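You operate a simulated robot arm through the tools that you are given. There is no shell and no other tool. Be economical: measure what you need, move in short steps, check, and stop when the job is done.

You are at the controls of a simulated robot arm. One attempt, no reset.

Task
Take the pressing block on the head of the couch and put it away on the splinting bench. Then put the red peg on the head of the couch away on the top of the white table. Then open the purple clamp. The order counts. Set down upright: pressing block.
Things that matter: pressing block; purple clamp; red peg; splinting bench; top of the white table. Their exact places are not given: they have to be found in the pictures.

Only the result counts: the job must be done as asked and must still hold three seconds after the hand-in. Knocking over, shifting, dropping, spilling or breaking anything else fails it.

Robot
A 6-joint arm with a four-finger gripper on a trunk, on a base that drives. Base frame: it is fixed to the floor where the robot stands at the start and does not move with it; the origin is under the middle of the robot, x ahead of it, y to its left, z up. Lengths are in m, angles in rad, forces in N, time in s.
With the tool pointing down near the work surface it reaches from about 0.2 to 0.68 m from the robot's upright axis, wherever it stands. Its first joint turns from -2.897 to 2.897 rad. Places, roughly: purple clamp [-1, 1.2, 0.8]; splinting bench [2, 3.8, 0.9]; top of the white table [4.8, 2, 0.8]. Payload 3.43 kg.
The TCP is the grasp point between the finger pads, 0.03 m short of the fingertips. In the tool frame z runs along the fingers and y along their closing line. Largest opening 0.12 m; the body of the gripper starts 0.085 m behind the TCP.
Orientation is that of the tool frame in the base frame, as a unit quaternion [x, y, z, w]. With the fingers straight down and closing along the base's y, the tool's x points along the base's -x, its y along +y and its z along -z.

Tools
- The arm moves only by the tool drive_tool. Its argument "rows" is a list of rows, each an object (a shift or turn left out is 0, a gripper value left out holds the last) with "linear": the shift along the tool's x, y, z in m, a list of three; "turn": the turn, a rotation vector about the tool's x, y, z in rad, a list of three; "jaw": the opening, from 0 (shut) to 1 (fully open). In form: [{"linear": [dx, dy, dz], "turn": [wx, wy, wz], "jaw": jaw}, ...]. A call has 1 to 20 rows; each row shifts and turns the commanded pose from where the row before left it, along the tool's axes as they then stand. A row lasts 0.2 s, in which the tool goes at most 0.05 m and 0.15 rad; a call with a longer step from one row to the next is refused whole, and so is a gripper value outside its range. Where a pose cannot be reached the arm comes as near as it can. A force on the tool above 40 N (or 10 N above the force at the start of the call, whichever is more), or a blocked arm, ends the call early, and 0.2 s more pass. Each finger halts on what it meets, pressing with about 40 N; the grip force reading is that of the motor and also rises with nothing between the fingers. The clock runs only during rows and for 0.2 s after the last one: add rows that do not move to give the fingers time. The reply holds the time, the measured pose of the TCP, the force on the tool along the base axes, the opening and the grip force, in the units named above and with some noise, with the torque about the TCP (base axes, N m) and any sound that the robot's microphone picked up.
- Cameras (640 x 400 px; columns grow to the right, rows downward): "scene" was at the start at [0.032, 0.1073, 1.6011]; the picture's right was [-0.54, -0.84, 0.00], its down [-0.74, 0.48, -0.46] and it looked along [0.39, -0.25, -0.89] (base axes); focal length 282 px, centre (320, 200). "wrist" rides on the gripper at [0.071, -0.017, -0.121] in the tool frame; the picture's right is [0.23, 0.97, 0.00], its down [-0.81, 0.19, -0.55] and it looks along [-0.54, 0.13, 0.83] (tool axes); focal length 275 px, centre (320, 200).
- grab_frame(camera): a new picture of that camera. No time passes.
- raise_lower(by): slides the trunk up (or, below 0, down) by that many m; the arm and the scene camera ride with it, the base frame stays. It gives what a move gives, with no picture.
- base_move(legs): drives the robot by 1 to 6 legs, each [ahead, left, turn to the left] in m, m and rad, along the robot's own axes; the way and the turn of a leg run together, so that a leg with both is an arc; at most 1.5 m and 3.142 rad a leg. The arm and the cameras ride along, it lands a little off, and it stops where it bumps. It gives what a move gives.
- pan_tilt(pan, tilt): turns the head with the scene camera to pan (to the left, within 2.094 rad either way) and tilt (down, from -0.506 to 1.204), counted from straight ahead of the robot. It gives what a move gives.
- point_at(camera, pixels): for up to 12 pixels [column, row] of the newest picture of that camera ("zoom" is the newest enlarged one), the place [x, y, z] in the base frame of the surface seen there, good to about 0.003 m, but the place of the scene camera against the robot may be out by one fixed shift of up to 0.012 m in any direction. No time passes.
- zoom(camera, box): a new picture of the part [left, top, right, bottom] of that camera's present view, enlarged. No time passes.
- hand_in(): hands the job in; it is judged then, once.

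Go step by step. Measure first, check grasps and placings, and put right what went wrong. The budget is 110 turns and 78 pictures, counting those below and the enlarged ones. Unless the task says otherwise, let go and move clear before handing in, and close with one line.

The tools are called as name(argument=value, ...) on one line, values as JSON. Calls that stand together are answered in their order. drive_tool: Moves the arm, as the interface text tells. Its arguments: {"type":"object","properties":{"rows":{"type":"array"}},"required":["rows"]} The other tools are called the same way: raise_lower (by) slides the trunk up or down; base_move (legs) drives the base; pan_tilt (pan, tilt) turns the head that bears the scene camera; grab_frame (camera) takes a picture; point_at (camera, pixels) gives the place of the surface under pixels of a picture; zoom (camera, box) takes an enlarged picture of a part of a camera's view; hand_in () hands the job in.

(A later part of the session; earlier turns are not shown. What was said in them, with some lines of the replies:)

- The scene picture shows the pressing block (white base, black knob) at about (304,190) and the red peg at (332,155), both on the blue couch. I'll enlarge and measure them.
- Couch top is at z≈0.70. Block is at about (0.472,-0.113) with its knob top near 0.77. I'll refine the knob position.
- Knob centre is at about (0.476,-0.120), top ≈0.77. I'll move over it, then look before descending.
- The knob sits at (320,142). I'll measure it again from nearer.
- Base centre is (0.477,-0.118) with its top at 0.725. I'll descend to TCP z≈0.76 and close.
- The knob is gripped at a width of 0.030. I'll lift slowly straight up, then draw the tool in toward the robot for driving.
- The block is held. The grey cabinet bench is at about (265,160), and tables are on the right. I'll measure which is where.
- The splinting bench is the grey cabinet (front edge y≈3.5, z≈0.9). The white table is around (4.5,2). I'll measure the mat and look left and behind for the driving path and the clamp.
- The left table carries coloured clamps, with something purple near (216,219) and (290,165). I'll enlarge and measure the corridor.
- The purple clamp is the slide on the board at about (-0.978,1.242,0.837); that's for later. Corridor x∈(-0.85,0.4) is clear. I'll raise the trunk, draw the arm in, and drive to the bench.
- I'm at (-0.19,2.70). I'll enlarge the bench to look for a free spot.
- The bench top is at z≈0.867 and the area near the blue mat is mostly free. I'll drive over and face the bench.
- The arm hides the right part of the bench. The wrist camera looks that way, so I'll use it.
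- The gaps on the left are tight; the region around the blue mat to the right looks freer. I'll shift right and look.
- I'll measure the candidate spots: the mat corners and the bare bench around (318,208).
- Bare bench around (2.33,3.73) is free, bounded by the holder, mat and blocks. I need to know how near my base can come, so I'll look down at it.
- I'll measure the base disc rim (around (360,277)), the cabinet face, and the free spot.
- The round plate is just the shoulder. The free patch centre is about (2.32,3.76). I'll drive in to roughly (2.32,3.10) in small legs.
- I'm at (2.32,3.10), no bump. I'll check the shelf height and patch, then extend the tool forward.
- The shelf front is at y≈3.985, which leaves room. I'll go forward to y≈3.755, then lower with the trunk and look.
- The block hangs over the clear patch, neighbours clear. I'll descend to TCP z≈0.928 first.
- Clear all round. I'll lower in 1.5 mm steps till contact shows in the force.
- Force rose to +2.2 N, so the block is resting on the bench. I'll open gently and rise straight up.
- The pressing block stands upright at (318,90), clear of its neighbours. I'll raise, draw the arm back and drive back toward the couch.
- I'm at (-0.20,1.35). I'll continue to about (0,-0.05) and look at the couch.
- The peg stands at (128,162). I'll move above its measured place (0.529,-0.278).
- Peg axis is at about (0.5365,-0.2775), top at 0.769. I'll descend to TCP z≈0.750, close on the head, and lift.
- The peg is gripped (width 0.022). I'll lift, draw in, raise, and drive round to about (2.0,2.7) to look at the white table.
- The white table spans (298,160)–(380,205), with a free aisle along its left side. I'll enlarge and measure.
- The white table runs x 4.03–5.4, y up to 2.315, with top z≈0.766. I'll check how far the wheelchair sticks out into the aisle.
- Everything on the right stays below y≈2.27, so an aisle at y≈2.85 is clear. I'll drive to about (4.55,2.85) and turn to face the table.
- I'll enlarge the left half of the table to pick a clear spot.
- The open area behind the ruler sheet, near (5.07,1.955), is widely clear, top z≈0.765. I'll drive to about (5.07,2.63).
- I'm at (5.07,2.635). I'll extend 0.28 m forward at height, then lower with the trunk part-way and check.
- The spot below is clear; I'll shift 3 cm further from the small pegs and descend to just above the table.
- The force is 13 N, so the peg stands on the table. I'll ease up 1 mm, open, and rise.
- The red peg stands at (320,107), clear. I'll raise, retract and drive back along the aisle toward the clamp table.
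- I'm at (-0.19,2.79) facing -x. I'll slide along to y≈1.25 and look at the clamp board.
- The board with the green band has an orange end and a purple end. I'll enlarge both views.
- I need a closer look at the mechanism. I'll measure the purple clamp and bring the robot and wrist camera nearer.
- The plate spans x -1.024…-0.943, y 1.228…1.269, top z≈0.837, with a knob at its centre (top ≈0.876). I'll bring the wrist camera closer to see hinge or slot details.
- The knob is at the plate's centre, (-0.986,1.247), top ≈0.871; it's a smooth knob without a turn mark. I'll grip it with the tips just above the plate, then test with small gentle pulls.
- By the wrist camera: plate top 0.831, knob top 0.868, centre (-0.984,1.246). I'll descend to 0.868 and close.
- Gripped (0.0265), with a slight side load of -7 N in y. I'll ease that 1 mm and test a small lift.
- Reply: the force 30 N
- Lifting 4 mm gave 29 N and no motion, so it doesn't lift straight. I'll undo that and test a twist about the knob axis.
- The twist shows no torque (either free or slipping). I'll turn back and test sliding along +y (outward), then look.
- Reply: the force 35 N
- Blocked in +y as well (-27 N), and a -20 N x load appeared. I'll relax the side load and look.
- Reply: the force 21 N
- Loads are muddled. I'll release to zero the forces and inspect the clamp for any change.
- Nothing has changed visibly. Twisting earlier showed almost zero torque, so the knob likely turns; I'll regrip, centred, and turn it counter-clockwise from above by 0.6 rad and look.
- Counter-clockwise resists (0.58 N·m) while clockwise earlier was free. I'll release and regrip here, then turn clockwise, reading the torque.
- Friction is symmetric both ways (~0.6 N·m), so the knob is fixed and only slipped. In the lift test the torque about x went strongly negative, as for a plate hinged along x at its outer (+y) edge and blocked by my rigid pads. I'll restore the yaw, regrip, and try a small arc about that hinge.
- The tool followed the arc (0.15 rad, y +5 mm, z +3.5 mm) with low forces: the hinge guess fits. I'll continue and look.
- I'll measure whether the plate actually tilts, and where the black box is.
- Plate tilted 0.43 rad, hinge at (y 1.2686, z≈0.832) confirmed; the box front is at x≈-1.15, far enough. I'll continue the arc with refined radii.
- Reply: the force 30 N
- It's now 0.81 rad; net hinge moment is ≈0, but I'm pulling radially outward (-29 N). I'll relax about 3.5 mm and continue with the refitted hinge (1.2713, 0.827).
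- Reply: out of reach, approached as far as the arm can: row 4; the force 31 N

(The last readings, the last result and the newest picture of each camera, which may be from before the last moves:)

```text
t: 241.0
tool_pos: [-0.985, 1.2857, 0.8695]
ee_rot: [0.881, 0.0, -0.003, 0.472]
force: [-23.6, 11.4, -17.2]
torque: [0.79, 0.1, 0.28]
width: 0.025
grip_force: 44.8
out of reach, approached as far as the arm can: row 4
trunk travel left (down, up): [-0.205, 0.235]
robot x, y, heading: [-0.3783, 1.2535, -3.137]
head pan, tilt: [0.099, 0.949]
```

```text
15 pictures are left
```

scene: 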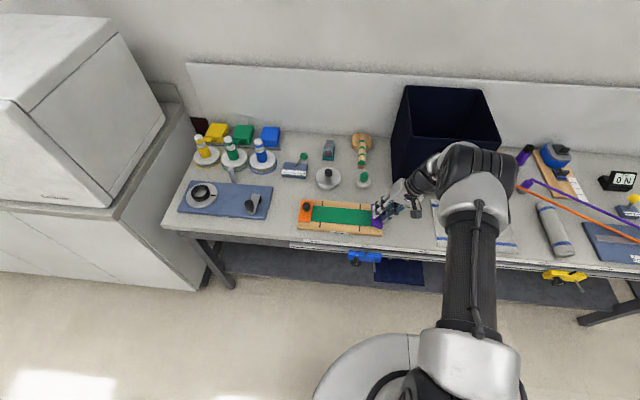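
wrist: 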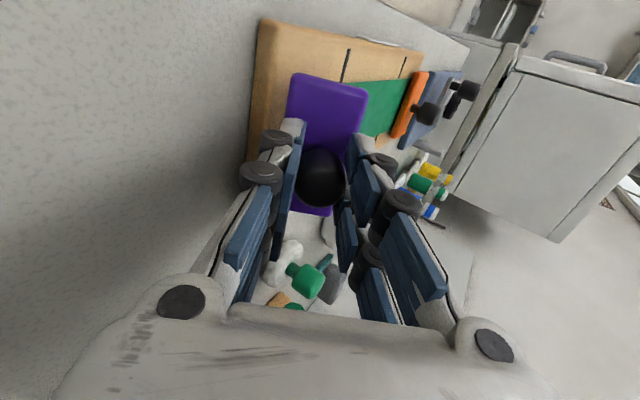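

The arm has reached its limit at ~0.98 rad. I'll let go gently here, back off along the tool axis, and see if the plate stays up.

drive_tool(rows=[{"jaw": 0.35}, {}, {}, {"linear": [0, 0, -0.025]}, {"linear": [0, 0, -0.025]}, {}])

grab_frame(camera="wrist")

```text
t: 242.4
tool_pos: [-0.9759, 1.3227, 0.8989]
ee_rot: [0.88, 0.002, 0.001, 0.476]
force: [-0.5, 0.3, -0.2]
torque: [0.02, -0.01, -0.01]
width: 0.0421
grip_force: 0.1
out of reach, approached as far as the arm can: row 5
trunk travel left (down, up): [-0.205, 0.235]
robot x, y, heading: [-0.3801, 1.2508, -3.14]
head pan, tilt: [0.099, 0.949]
```

```text
14 pictures are left
```

wrist: 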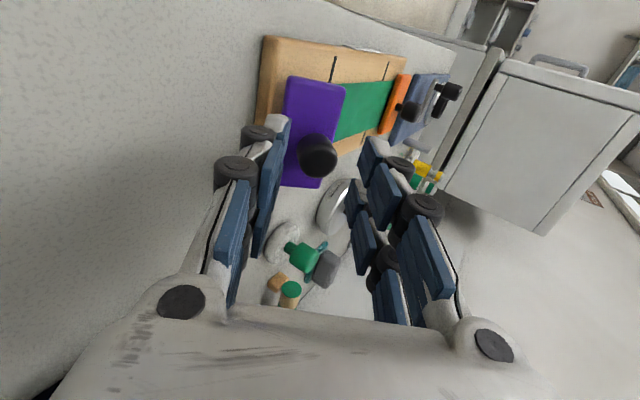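

point_at(camera="wrist", pixels=[[290, 82], [340, 92], [300, 110], [335, 110], [312, 150], [325, 160], [350, 110], [290, 180]])

```text
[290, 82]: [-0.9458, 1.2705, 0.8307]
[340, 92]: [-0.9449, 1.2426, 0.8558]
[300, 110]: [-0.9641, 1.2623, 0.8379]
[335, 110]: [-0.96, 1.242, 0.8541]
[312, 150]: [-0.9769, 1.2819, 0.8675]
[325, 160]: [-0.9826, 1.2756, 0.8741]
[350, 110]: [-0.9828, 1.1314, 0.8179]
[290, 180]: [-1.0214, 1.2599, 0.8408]
```

The plate stays up by itself at ~0.73 rad (42°). I'll open it further by pushing its underside with closed fingers; first I'll raise by trunk, straighten the tool, and move to the -y side.

raise_lower(by=0.12)

drive_tool(rows=[{"turn": [0.14, 0, 0], "jaw": 0}, {"turn": [0.14, 0, 0]}, {"turn": [0.14, 0, 0]}, {"turn": [0.14, 0, 0]}, {"turn": [0.14, 0, 0]}, {"turn": [0.14, 0, 0]}, {"turn": [0.14, 0, 0]}, {}])

```text
t: 243.9
tool_pos: [-0.9746, 1.3226, 1.0196]
ee_rot: [0.88, 0.002, 0.001, 0.475]
force: [0.0, 0.5, -0.3]
torque: [-0.03, 0.0, -0.01]
width: 0.0419
grip_force: 0.0
trunk travel left (down, up): [-0.325, 0.115]
robot x, y, heading: [-0.3737, 1.2531, -3.142]
head pan, tilt: [0.099, 0.949]
```

```text
t: 245.7
tool_pos: [-0.9749, 1.3237, 1.0197]
ee_rot: [0.88, 0.003, 0.001, 0.475]
force: [-0.6, -0.7, 0.8]
torque: [-0.01, 0.01, 0.0]
width: 0.0
grip_force: 33.6
out of reach, approached as far as the arm can: row 1, 2, 3, 4, 5, 6, 7
trunk travel left (down, up): [-0.325, 0.115]
robot x, y, heading: [-0.3796, 1.2462, -3.132]
head pan, tilt: [0.099, 0.949]
```

The arm is stuck at a limit pose. I'll try drawing it toward the robot first.

drive_tool(rows=[{"linear": [0.03, 0, 0.0]}, {"linear": [0.03, 0, 0.0]}, {"linear": [0.03, 0, 0.0]}, {}])

```text
t: 246.7
tool_pos: [-0.976, 1.3239, 1.0196]
ee_rot: [0.88, 0.002, 0.001, 0.475]
force: [-1.0, -1.1, 0.8]
torque: [0.0, 0.01, 0.01]
width: 0.0
grip_force: 33.5
out of reach, approached as far as the arm can: row 1, 2, 3
trunk travel left (down, up): [-0.325, 0.115]
robot x, y, heading: [-0.3748, 1.2509, -3.136]
head pan, tilt: [0.099, 0.949]
```

drive_tool(rows=[{"linear": [0, 0, 0.02]}, {"linear": [0, 0, 0.02]}, {"linear": [0, 0.0, 0.02]}, {}])

```text
t: 247.7
tool_pos: [-0.9769, 1.2829, 0.9913]
ee_rot: [0.88, 0.004, 0.003, 0.476]
force: [0.2, -0.2, -0.4]
torque: [0.01, 0.01, 0.02]
width: 0.0002
grip_force: 33.2
out of reach, approached as far as the arm can: row 3
trunk travel left (down, up): [-0.325, 0.115]
robot x, y, heading: [-0.379, 1.2565, -3.137]
head pan, tilt: [0.099, 0.949]
```

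It moves again. I'll try untilting in smaller steps.

drive_tool(rows=[{"linear": [0, 0, -0.008]}, {"turn": [0.05, 0, 0]}, {"turn": [0.05, 0, 0]}, {"turn": [0.05, 0, 0]}, {"turn": [0.05, 0, 0]}, {}])

```text
t: 249.1
tool_pos: [-0.9771, 1.2885, 0.9947]
ee_rot: [0.88, 0.002, 0.001, 0.475]
force: [0.0, 0.0, -0.2]
torque: [-0.01, 0.02, -0.02]
width: 0.0001
grip_force: 33.0
out of reach, approached as far as the arm can: row 2, 4
trunk travel left (down, up): [-0.325, 0.115]
robot x, y, heading: [-0.3769, 1.252, -3.137]
head pan, tilt: [0.099, 0.949]
```

drive_tool(rows=[{"linear": [0, 0.005, 0.0], "turn": [0.06, 0, 0]}, {"linear": [0, 0.005, 0.0], "turn": [0.06, 0, 0]}, {"linear": [0, 0.01, 0.0]}, {"linear": [0, 0.01, 0.0]}, {"turn": [0, 0, 0.05]}, {"turn": [0, 0.05, 0]}, {}])

```text
t: 250.7
tool_pos: [-0.9715, 1.2827, 1.0048]
ee_rot: [0.879, -0.008, 0.035, 0.475]
force: [-0.5, 0.1, -0.4]
torque: [0.01, 0.0, 0.0]
width: 0.0
grip_force: 33.3
out of reach, approached as far as the arm can: row 1, 2, 3, 4, 6
trunk travel left (down, up): [-0.325, 0.115]
robot x, y, heading: [-0.3814, 1.2529, -3.139]
head pan, tilt: [0.099, 0.949]
```

A yaw turn about tool z was accepted. I'll do more of that, then untilt.

drive_tool(rows=[{"turn": [0, 0, 0.1]}, {"turn": [0, 0, 0.1]}, {"turn": [0, 0, 0.1]}, {"turn": [0.1, 0, 0]}, {"turn": [0.1, 0, 0]}, {"turn": [0.1, 0, 0]}, {}])

```text
t: 252.3
tool_pos: [-0.9829, 1.2869, 1.0009]
ee_rot: [0.928, -0.122, 0.128, 0.329]
force: [0.3, 0.4, -0.7]
torque: [0.01, 0.01, 0.05]
width: 0.0
grip_force: 33.6
out of reach, approached as far as the arm can: row 4, 5, 6
trunk travel left (down, up): [-0.325, 0.115]
robot x, y, heading: [-0.3806, 1.2538, -3.141]
head pan, tilt: [0.099, 0.949]
```

It's freeing. I'll continue untilting.

drive_tool(rows=[{"turn": [0.1, 0, 0]}, {"turn": [0.1, 0, 0]}, {"turn": [0.1, 0, 0]}, {"turn": [0.1, 0, 0]}, {"turn": [0.1, 0, 0]}, {}])

```text
t: 253.7
tool_pos: [-0.988, 1.2881, 0.9994]
ee_rot: [0.98, -0.087, 0.153, 0.089]
force: [1.0, -0.4, -0.8]
torque: [-0.03, 0.0, -0.01]
width: 0.0
grip_force: 33.0
out of reach, approached as far as the arm can: row 2
trunk travel left (down, up): [-0.325, 0.115]
robot x, y, heading: [-0.3788, 1.2501, -3.136]
head pan, tilt: [0.099, 0.949]
```

Nearly upright; the remaining correction is (0.179,-0.308,-0.175) in tool axes. I'll apply it, then shift to y≈1.195.

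drive_tool(rows=[{"turn": [0.045, -0.077, -0.044]}, {"turn": [0.045, -0.077, -0.044]}, {"turn": [0.045, -0.077, -0.044]}, {"turn": [0.045, -0.077, -0.044]}, {"linear": [0, 0.031, 0]}, {"linear": [0, 0.031, 0]}, {"linear": [0, 0.031, 0]}, {}])

grab_frame(camera="wrist")

```text
t: 255.5
tool_pos: [-1.0294, 1.1996, 0.9972]
ee_rot: [0.995, -0.043, 0.081, 0.046]
force: [0.0, -0.7, -0.4]
torque: [-0.05, 0.03, 0.02]
width: 0.0
grip_force: 33.4
out of reach, approached as far as the arm can: row 1, 2, 3, 4, 7
trunk travel left (down, up): [-0.325, 0.115]
robot x, y, heading: [-0.3781, 1.2544, -3.137]
head pan, tilt: [0.099, 0.949]
```

```text
13 pictures are left
```

wrist: 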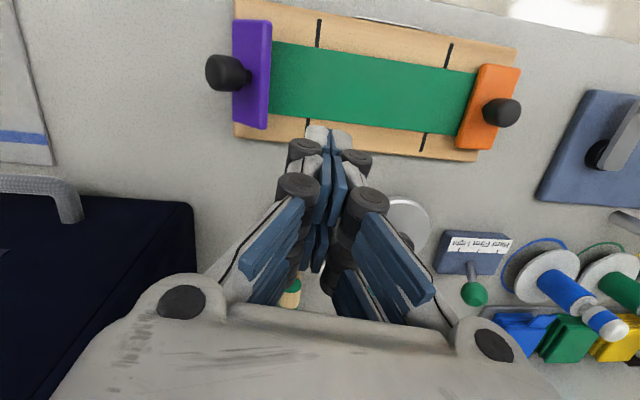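

The plate stays tilted up at (250,75). I'll finish straightening and come back in x to -0.985.

drive_tool(rows=[{"linear": [0.02, 0, 0]}, {"linear": [0.02, 0, 0]}, {"turn": [0.031, -0.054, -0.029]}, {"turn": [0.031, -0.054, -0.029]}, {"turn": [0.031, -0.054, -0.029]}, {}])

point_at(camera="wrist", pixels=[[238, 30], [268, 30], [250, 40], [265, 60], [240, 120], [266, 122], [215, 72], [235, 75], [280, 60], [237, 132]])

```text
t: 256.9
tool_pos: [-1.0623, 1.1954, 0.9867]
ee_rot: [1.0, 0.0, 0.001, -0.001]
force: [-0.5, 0.1, 0.6]
torque: [0.03, 0.0, 0.04]
width: 0.0
grip_force: 33.4
out of reach, approached as far as the arm can: row 1, 2, 3, 4, 5
trunk travel left (down, up): [-0.325, 0.115]
robot x, y, heading: [-0.3793, 1.2531, -3.137]
head pan, tilt: [0.099, 0.949]
```

```text
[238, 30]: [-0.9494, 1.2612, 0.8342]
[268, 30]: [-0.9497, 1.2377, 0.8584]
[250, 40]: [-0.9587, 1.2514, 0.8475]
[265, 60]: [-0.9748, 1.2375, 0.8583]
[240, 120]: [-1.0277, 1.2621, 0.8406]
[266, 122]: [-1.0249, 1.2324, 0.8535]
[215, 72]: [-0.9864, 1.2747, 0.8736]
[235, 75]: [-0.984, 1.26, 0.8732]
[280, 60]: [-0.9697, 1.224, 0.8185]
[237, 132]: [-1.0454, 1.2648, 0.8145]
```

Upright now, but x=-1.062. I'll come back 0.077 in x.

drive_tool(rows=[{"linear": [0.026, 0, 0]}, {"linear": [0.026, 0, 0]}, {"linear": [0.025, 0, 0]}, {}])

```text
t: 257.9
tool_pos: [-1.0612, 1.1928, 0.9806]
ee_rot: [1.0, 0.0, 0.001, -0.001]
force: [-0.3, 0.3, 0.1]
torque: [-0.02, 0.0, 0.01]
width: 0.0003
grip_force: 33.7
out of reach, approached as far as the arm can: row 1, 2, 3
trunk travel left (down, up): [-0.325, 0.115]
robot x, y, heading: [-0.3801, 1.2514, -3.136]
head pan, tilt: [0.099, 0.949]
```

Stuck again at some joint limit. I'll look at the arm's shape.

grab_frame(camera="scene")

```text
12 pictures are left
```

scene: 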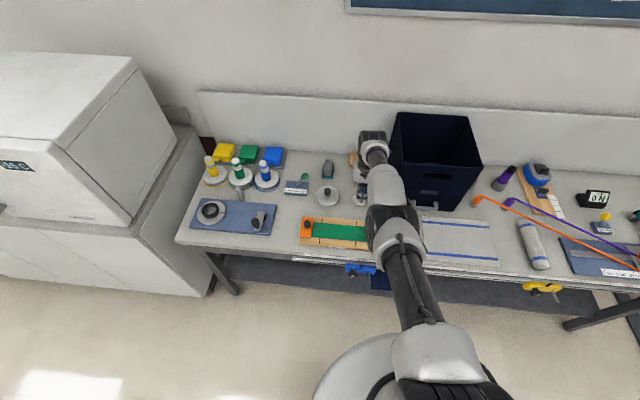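

The arm is stretched straight (elbow singular). I'll try small inward steps combined with upward motion to bend it.

drive_tool(rows=[{"linear": [0.0, 0, -0.02]}, {"linear": [0.01, 0, -0.02]}, {"linear": [0.01, 0, -0.02]}, {"linear": [0.02, 0, -0.02]}, {"linear": [0.02, 0, 0]}, {"linear": [0.02, 0, 0]}, {}])

```text
t: 259.5
tool_pos: [-1.0741, 1.1831, 1.0373]
ee_rot: [1.0, 0.0, 0.002, -0.001]
force: [0.5, -0.4, 0.2]
torque: [-0.05, -0.03, 0.0]
width: 0.0
grip_force: 33.3
out of reach, approached as far as the arm can: row 1, 2, 3, 4, 5, 6
trunk travel left (down, up): [-0.325, 0.115]
robot x, y, heading: [-0.3769, 1.2532, -3.142]
head pan, tilt: [0.099, 0.949]
```

I'll back the base 0.3 m first for free space, then work the elbow loose with a larger move.

base_move(legs=[[-0.3, 0, 0]])

drive_tool(rows=[{"linear": [0.045, 0, 0]}, {"linear": [0.045, 0, 0]}, {"linear": [0.045, 0, 0]}, {"linear": [0.045, 0, 0]}, {"linear": [0.045, 0, 0]}, {"linear": [0.045, 0, 0]}, {"linear": [0.045, 0, 0]}, {}])

```text
t: 261.5
tool_pos: [-0.7754, 1.1826, 1.0386]
ee_rot: [1.0, 0.002, 0.002, -0.001]
force: [0.2, -0.6, 0.3]
torque: [-0.01, 0.01, 0.01]
width: 0.0
grip_force: 33.3
trunk travel left (down, up): [-0.325, 0.115]
robot x, y, heading: [-0.0783, 1.254, -3.133]
head pan, tilt: [0.099, 0.949]
```

```text
t: 263.3
tool_pos: [-0.7744, 1.1818, 1.0381]
ee_rot: [1.0, 0.002, 0.001, -0.001]
force: [-0.7, 0.1, 0.0]
torque: [0.02, -0.02, -0.02]
width: 0.0
grip_force: 33.0
out of reach, approached as far as the arm can: row 1, 2, 3, 4, 5, 6, 7
trunk travel left (down, up): [-0.325, 0.115]
robot x, y, heading: [-0.0801, 1.2508, -3.134]
head pan, tilt: [0.099, 0.949]
```

Perhaps a wrist joint is at its limit. I'll try pitching the tool the other way while drawing in.

drive_tool(rows=[{"turn": [0, 0.1, 0]}, {"turn": [0, 0.1, 0]}, {"turn": [0, 0.1, 0]}, {"turn": [0, 0.1, 0]}, {"linear": [0.03, 0, 0]}, {"linear": [0.03, 0, 0]}, {"linear": [0.03, 0, 0]}, {"linear": [0.03, 0, 0]}, {}])

grab_frame(camera="scene")

```text
t: 265.3
tool_pos: [-0.6914, 1.189, 1.0569]
ee_rot: [0.984, 0.003, 0.176, -0.001]
force: [-0.5, -0.3, -0.1]
torque: [-0.03, 0.0, -0.01]
width: 0.0
grip_force: 33.9
out of reach, approached as far as the arm can: row 1, 2, 3, 4, 5, 6, 7, 8
trunk travel left (down, up): [-0.325, 0.115]
robot x, y, heading: [-0.0797, 1.2551, -3.131]
head pan, tilt: [0.099, 0.949]
```

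```text
11 pictures are left
```

scene: 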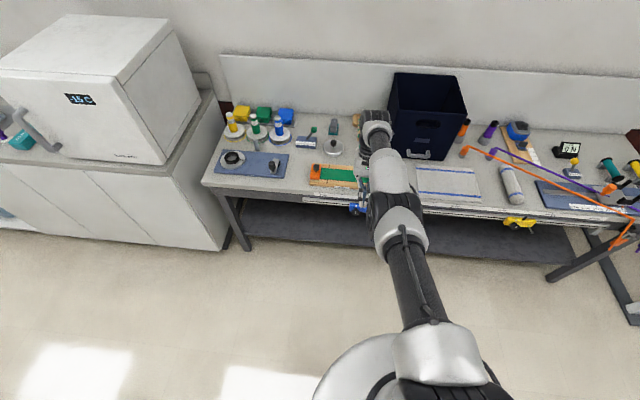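

Pitching lets it come in, so a wrist joint sits at its limit. I'll try a lateral tilt the other way combined with inward and upward motion, and see which rows are accepted.

drive_tool(rows=[{"turn": [0, 0.12, 0], "linear": [0.02, 0, -0.02]}, {"turn": [0, 0.12, 0], "linear": [0.02, 0, -0.02]}, {"turn": [0, 0.12, 0], "linear": [0.02, 0, -0.02]}, {"turn": [0, 0.12, 0], "linear": [0.02, 0, -0.02]}, {"turn": [0, 0.12, 0], "linear": [0.02, 0, -0.02]}, {"turn": [0, 0.12, 0], "linear": [0.02, 0, -0.02]}, {}])

```text
t: 266.9
tool_pos: [-0.5266, 1.2011, 1.2036]
ee_rot: [0.86, 0.001, 0.51, -0.001]
force: [0.9, 0.1, -0.5]
torque: [-0.01, -0.03, -0.02]
width: 0.0
grip_force: 33.5
out of reach, approached as far as the arm can: row 1, 2, 3, 4, 5, 6
trunk travel left (down, up): [-0.325, 0.115]
robot x, y, heading: [-0.0793, 1.2578, -3.128]
head pan, tilt: [0.099, 0.949]
```

drive_tool(rows=[{"turn": [0, -0.12, 0]}, {"turn": [0, -0.12, 0]}, {"turn": [0, -0.12, 0]}, {"turn": [0, -0.12, 0]}, {"turn": [0, -0.12, 0]}, {"turn": [0, -0.12, 0]}, {"turn": [0, -0.12, 0]}, {"turn": [0, -0.12, 0]}, {"turn": [0, -0.11, 0]}, {}])

pan_tilt(pan=0.1, tilt=0.6)

grab_frame(camera="scene")

```text
t: 269.1
tool_pos: [-0.5271, 1.2004, 1.2036]
ee_rot: [1.0, 0.003, 0.001, -0.001]
force: [0.3, 0.6, -0.6]
torque: [0.02, -0.01, 0.02]
width: 0.0002
grip_force: 33.9
trunk travel left (down, up): [-0.325, 0.115]
robot x, y, heading: [-0.0819, 1.2565, -3.132]
head pan, tilt: [0.099, 0.949]
```

```text
t: 269.9
tool_pos: [-0.5266, 1.2001, 1.2038]
ee_rot: [1.0, 0.003, 0.001, -0.001]
force: [0.2, -0.5, -1.2]
torque: [-0.01, -0.02, 0.02]
width: 0.0002
grip_force: 33.5
trunk travel left (down, up): [-0.325, 0.115]
robot x, y, heading: [-0.0814, 1.2569, -3.133]
head pan, tilt: [0.099, 0.6]
```

```text
10 pictures are left
```

scene: 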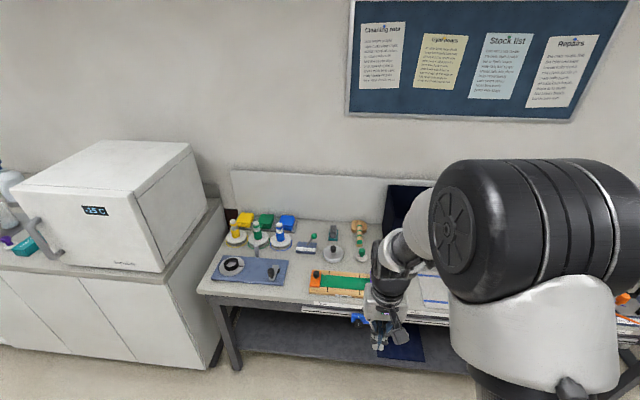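

The arm is back to its normal shape, upright at z 1.204. I'll drive ahead 0.3 m, extend, and lower beside the plate on its -y side.

base_move(legs=[[0.3, 0, 0]])

drive_tool(rows=[{"linear": [0.0, 0.003, 0]}, {"linear": [-0.035, 0, 0]}, {"linear": [-0.035, 0, 0]}, {"linear": [-0.035, 0, 0]}, {"linear": [-0.035, 0, 0]}, {}])

raise_lower(by=-0.2)

grab_frame(camera="wrist")

```text
t: 272.0
tool_pos: [-0.8317, 1.1976, 1.2037]
ee_rot: [1.0, 0.003, 0.002, -0.001]
force: [-0.1, 0.0, -0.6]
torque: [-0.01, -0.02, -0.03]
width: 0.0
grip_force: 33.5
trunk travel left (down, up): [-0.325, 0.115]
robot x, y, heading: [-0.386, 1.2519, -3.132]
head pan, tilt: [0.099, 0.6]
```

```text
t: 273.4
tool_pos: [-0.9708, 1.1937, 1.2042]
ee_rot: [1.0, 0.003, 0.001, -0.001]
force: [0.4, -0.2, 0.5]
torque: [0.0, 0.01, 0.01]
width: 0.0
grip_force: 33.6
trunk travel left (down, up): [-0.325, 0.115]
robot x, y, heading: [-0.3874, 1.2527, -3.132]
head pan, tilt: [0.099, 0.6]
```

```text
t: 275.6
tool_pos: [-0.9722, 1.1955, 1.0041]
ee_rot: [1.0, 0.002, 0.001, -0.001]
force: [0.7, -0.1, 0.2]
torque: [-0.03, 0.05, 0.0]
width: 0.0
grip_force: 33.5
trunk travel left (down, up): [-0.125, 0.315]
robot x, y, heading: [-0.3831, 1.2541, -3.135]
head pan, tilt: [0.099, 0.6]
```

```text
9 pictures are left
```

wrist: 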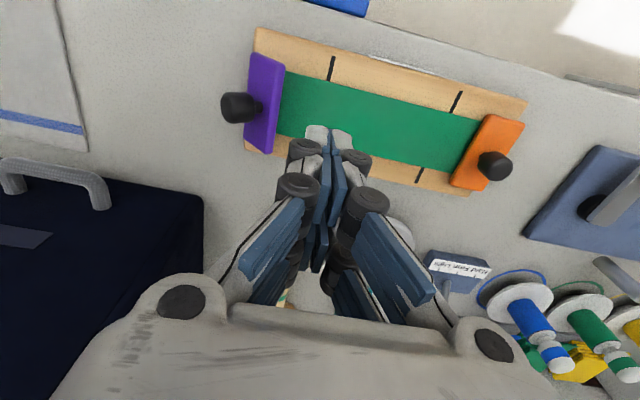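

The plate holds tilted at (265,100) and my fingers are on its -y side. I'll descend to tip z≈0.846 and push +y in small steps.

drive_tool(rows=[{"linear": [-0.01, 0, 0.032]}, {"linear": [0, 0, 0.032]}, {"linear": [0, 0, 0.032]}, {"linear": [0, 0, 0.031]}, {}])

drive_tool(rows=[{"linear": [0, -0.01, 0]}, {"linear": [0, -0.01, 0]}, {"linear": [0, -0.008, 0]}, {"linear": [0, -0.006, 0]}, {"linear": [0, -0.006, 0]}, {"linear": [0, -0.006, 0]}, {"linear": [0, -0.006, 0]}, {}])

grab_frame(camera="wrist")

```text
t: 276.8
tool_pos: [-0.9835, 1.1961, 0.8765]
ee_rot: [1.0, 0.002, 0.001, -0.001]
force: [-0.8, 0.5, 0.2]
torque: [-0.01, -0.04, 0.01]
width: 0.0
grip_force: 33.7
trunk travel left (down, up): [-0.125, 0.315]
robot x, y, heading: [-0.3857, 1.2537, -3.133]
head pan, tilt: [0.099, 0.6]
```

```text
t: 277.9
tool_pos: [-0.9824, 1.2226, 0.8792]
ee_rot: [1.0, 0.004, 0.0, 0.001]
force: [6.0, -11.7, 9.3]
torque: [-0.23, -0.2, -0.16]
width: 0.0
grip_force: 33.8
trunk travel left (down, up): [-0.125, 0.315]
robot x, y, heading: [-0.3839, 1.2499, -3.128]
head pan, tilt: [0.099, 0.6]
stopped in row 5: the force on the tool passed its limit at 43 N (the readings are from after the stop); the commanded pose is now the measured one
```

```text
8 pictures are left
```

wrist: 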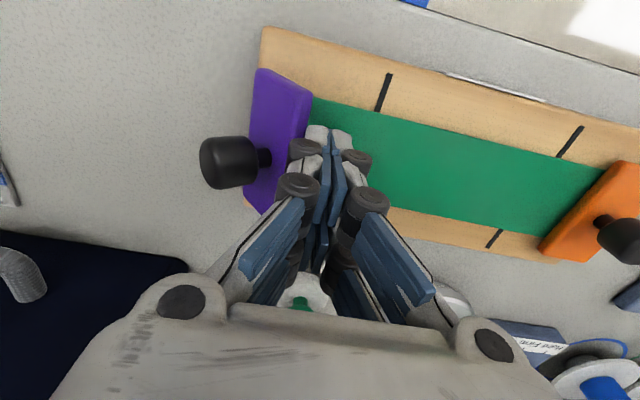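

Pushing meets a hard stop at 43 N, and earlier forces also jumped near 0.8 rad: the hinge seems to be at its end stop. I'll measure the plate's angle now.

point_at(camera="wrist", pixels=[[262, 75], [310, 95], [258, 110], [300, 125], [275, 110], [290, 100], [252, 195], [270, 205], [225, 160], [262, 158]])

```text
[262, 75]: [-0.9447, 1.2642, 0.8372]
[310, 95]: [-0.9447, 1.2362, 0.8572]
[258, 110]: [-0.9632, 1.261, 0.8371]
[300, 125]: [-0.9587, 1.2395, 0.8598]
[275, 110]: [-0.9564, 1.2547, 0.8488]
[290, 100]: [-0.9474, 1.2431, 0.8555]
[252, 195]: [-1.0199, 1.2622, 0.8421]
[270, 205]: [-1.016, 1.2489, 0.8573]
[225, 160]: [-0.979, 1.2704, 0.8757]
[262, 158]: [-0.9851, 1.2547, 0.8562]
```

The plate stands at ~0.78 rad (45°), the same before and after the push. I'll confirm the stop with a slow, gentle push of 1 mm steps.

drive_tool(rows=[{"linear": [0, -0.001, 0]}, {}, {"linear": [0, -0.001, 0]}, {}, {"linear": [0, -0.001, 0]}, {}])

point_at(camera="wrist", pixels=[[262, 75], [310, 95], [258, 110], [300, 125]])

```text
t: 279.1
tool_pos: [-0.9823, 1.223, 0.8794]
ee_rot: [1.0, 0.004, 0.0, 0.003]
force: [6.4, -11.1, 6.7]
torque: [-0.22, -0.23, -0.17]
width: 0.0001
grip_force: 33.0
trunk travel left (down, up): [-0.125, 0.315]
robot x, y, heading: [-0.3852, 1.2521, -3.128]
head pan, tilt: [0.099, 0.6]
stopped in row 5: the force on the tool passed its limit at 41 N (the readings are from after the stop); the commanded pose is now the measured one
```

```text
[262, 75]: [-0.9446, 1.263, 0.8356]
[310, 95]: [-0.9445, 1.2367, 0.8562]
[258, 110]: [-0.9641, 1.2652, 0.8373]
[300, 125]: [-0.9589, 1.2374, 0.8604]
```

It's rigid, so the clamp is at its full-open stop and stays there by itself. I'll back off, rise clear, and check.

drive_tool(rows=[{"linear": [0, 0.01, 0]}, {"linear": [0, 0.01, 0]}, {"linear": [0, 0, -0.03]}, {"linear": [0, 0, -0.04]}, {"linear": [0, 0, -0.04]}, {"linear": [0.03, 0, -0.02]}, {"linear": [0.04, 0, 0]}, {"linear": [0.04, 0, 0]}, {"linear": [0.04, 0, 0]}, {}, {}, {}])

grab_frame(camera="wrist")

grab_frame(camera="scene")

```text
t: 281.7
tool_pos: [-0.8353, 1.2043, 1.0079]
ee_rot: [1.0, 0.003, -0.001, 0.002]
force: [0.2, 0.1, -0.5]
torque: [-0.02, 0.02, -0.02]
width: 0.0
grip_force: 33.8
trunk travel left (down, up): [-0.125, 0.315]
robot x, y, heading: [-0.3841, 1.2496, -3.133]
head pan, tilt: [0.099, 0.6]
```

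```text
7 pictures are left
```

wrist: 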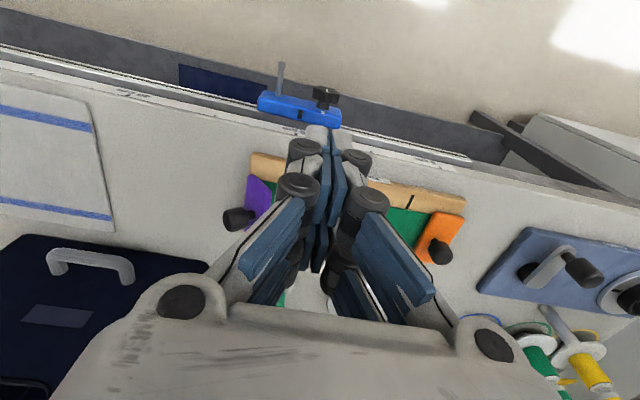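

```text
6 pictures are left
```

scene: 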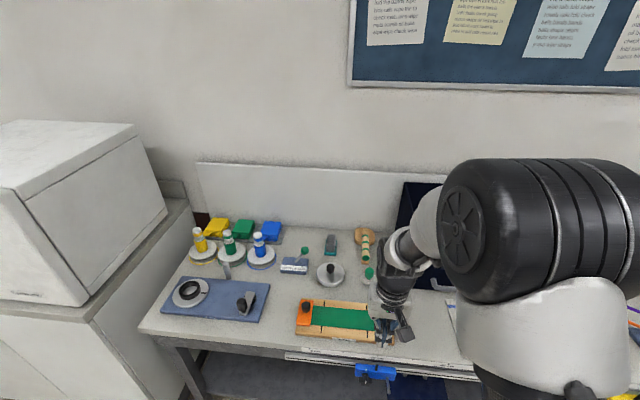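

The purple clamp stands open at its stop, and everything else on the table is in place. The block and peg were left standing, so I'm handing in.

hand_in()

```text
The job is handed in.
```

I put the pressing block upright on the splinting bench and the red peg standing on the white table, then opened the purple clamp until its hinge stopped at about 45°. I took that hard stop to be fully open; the clamp stayed there on its own when I backed off.
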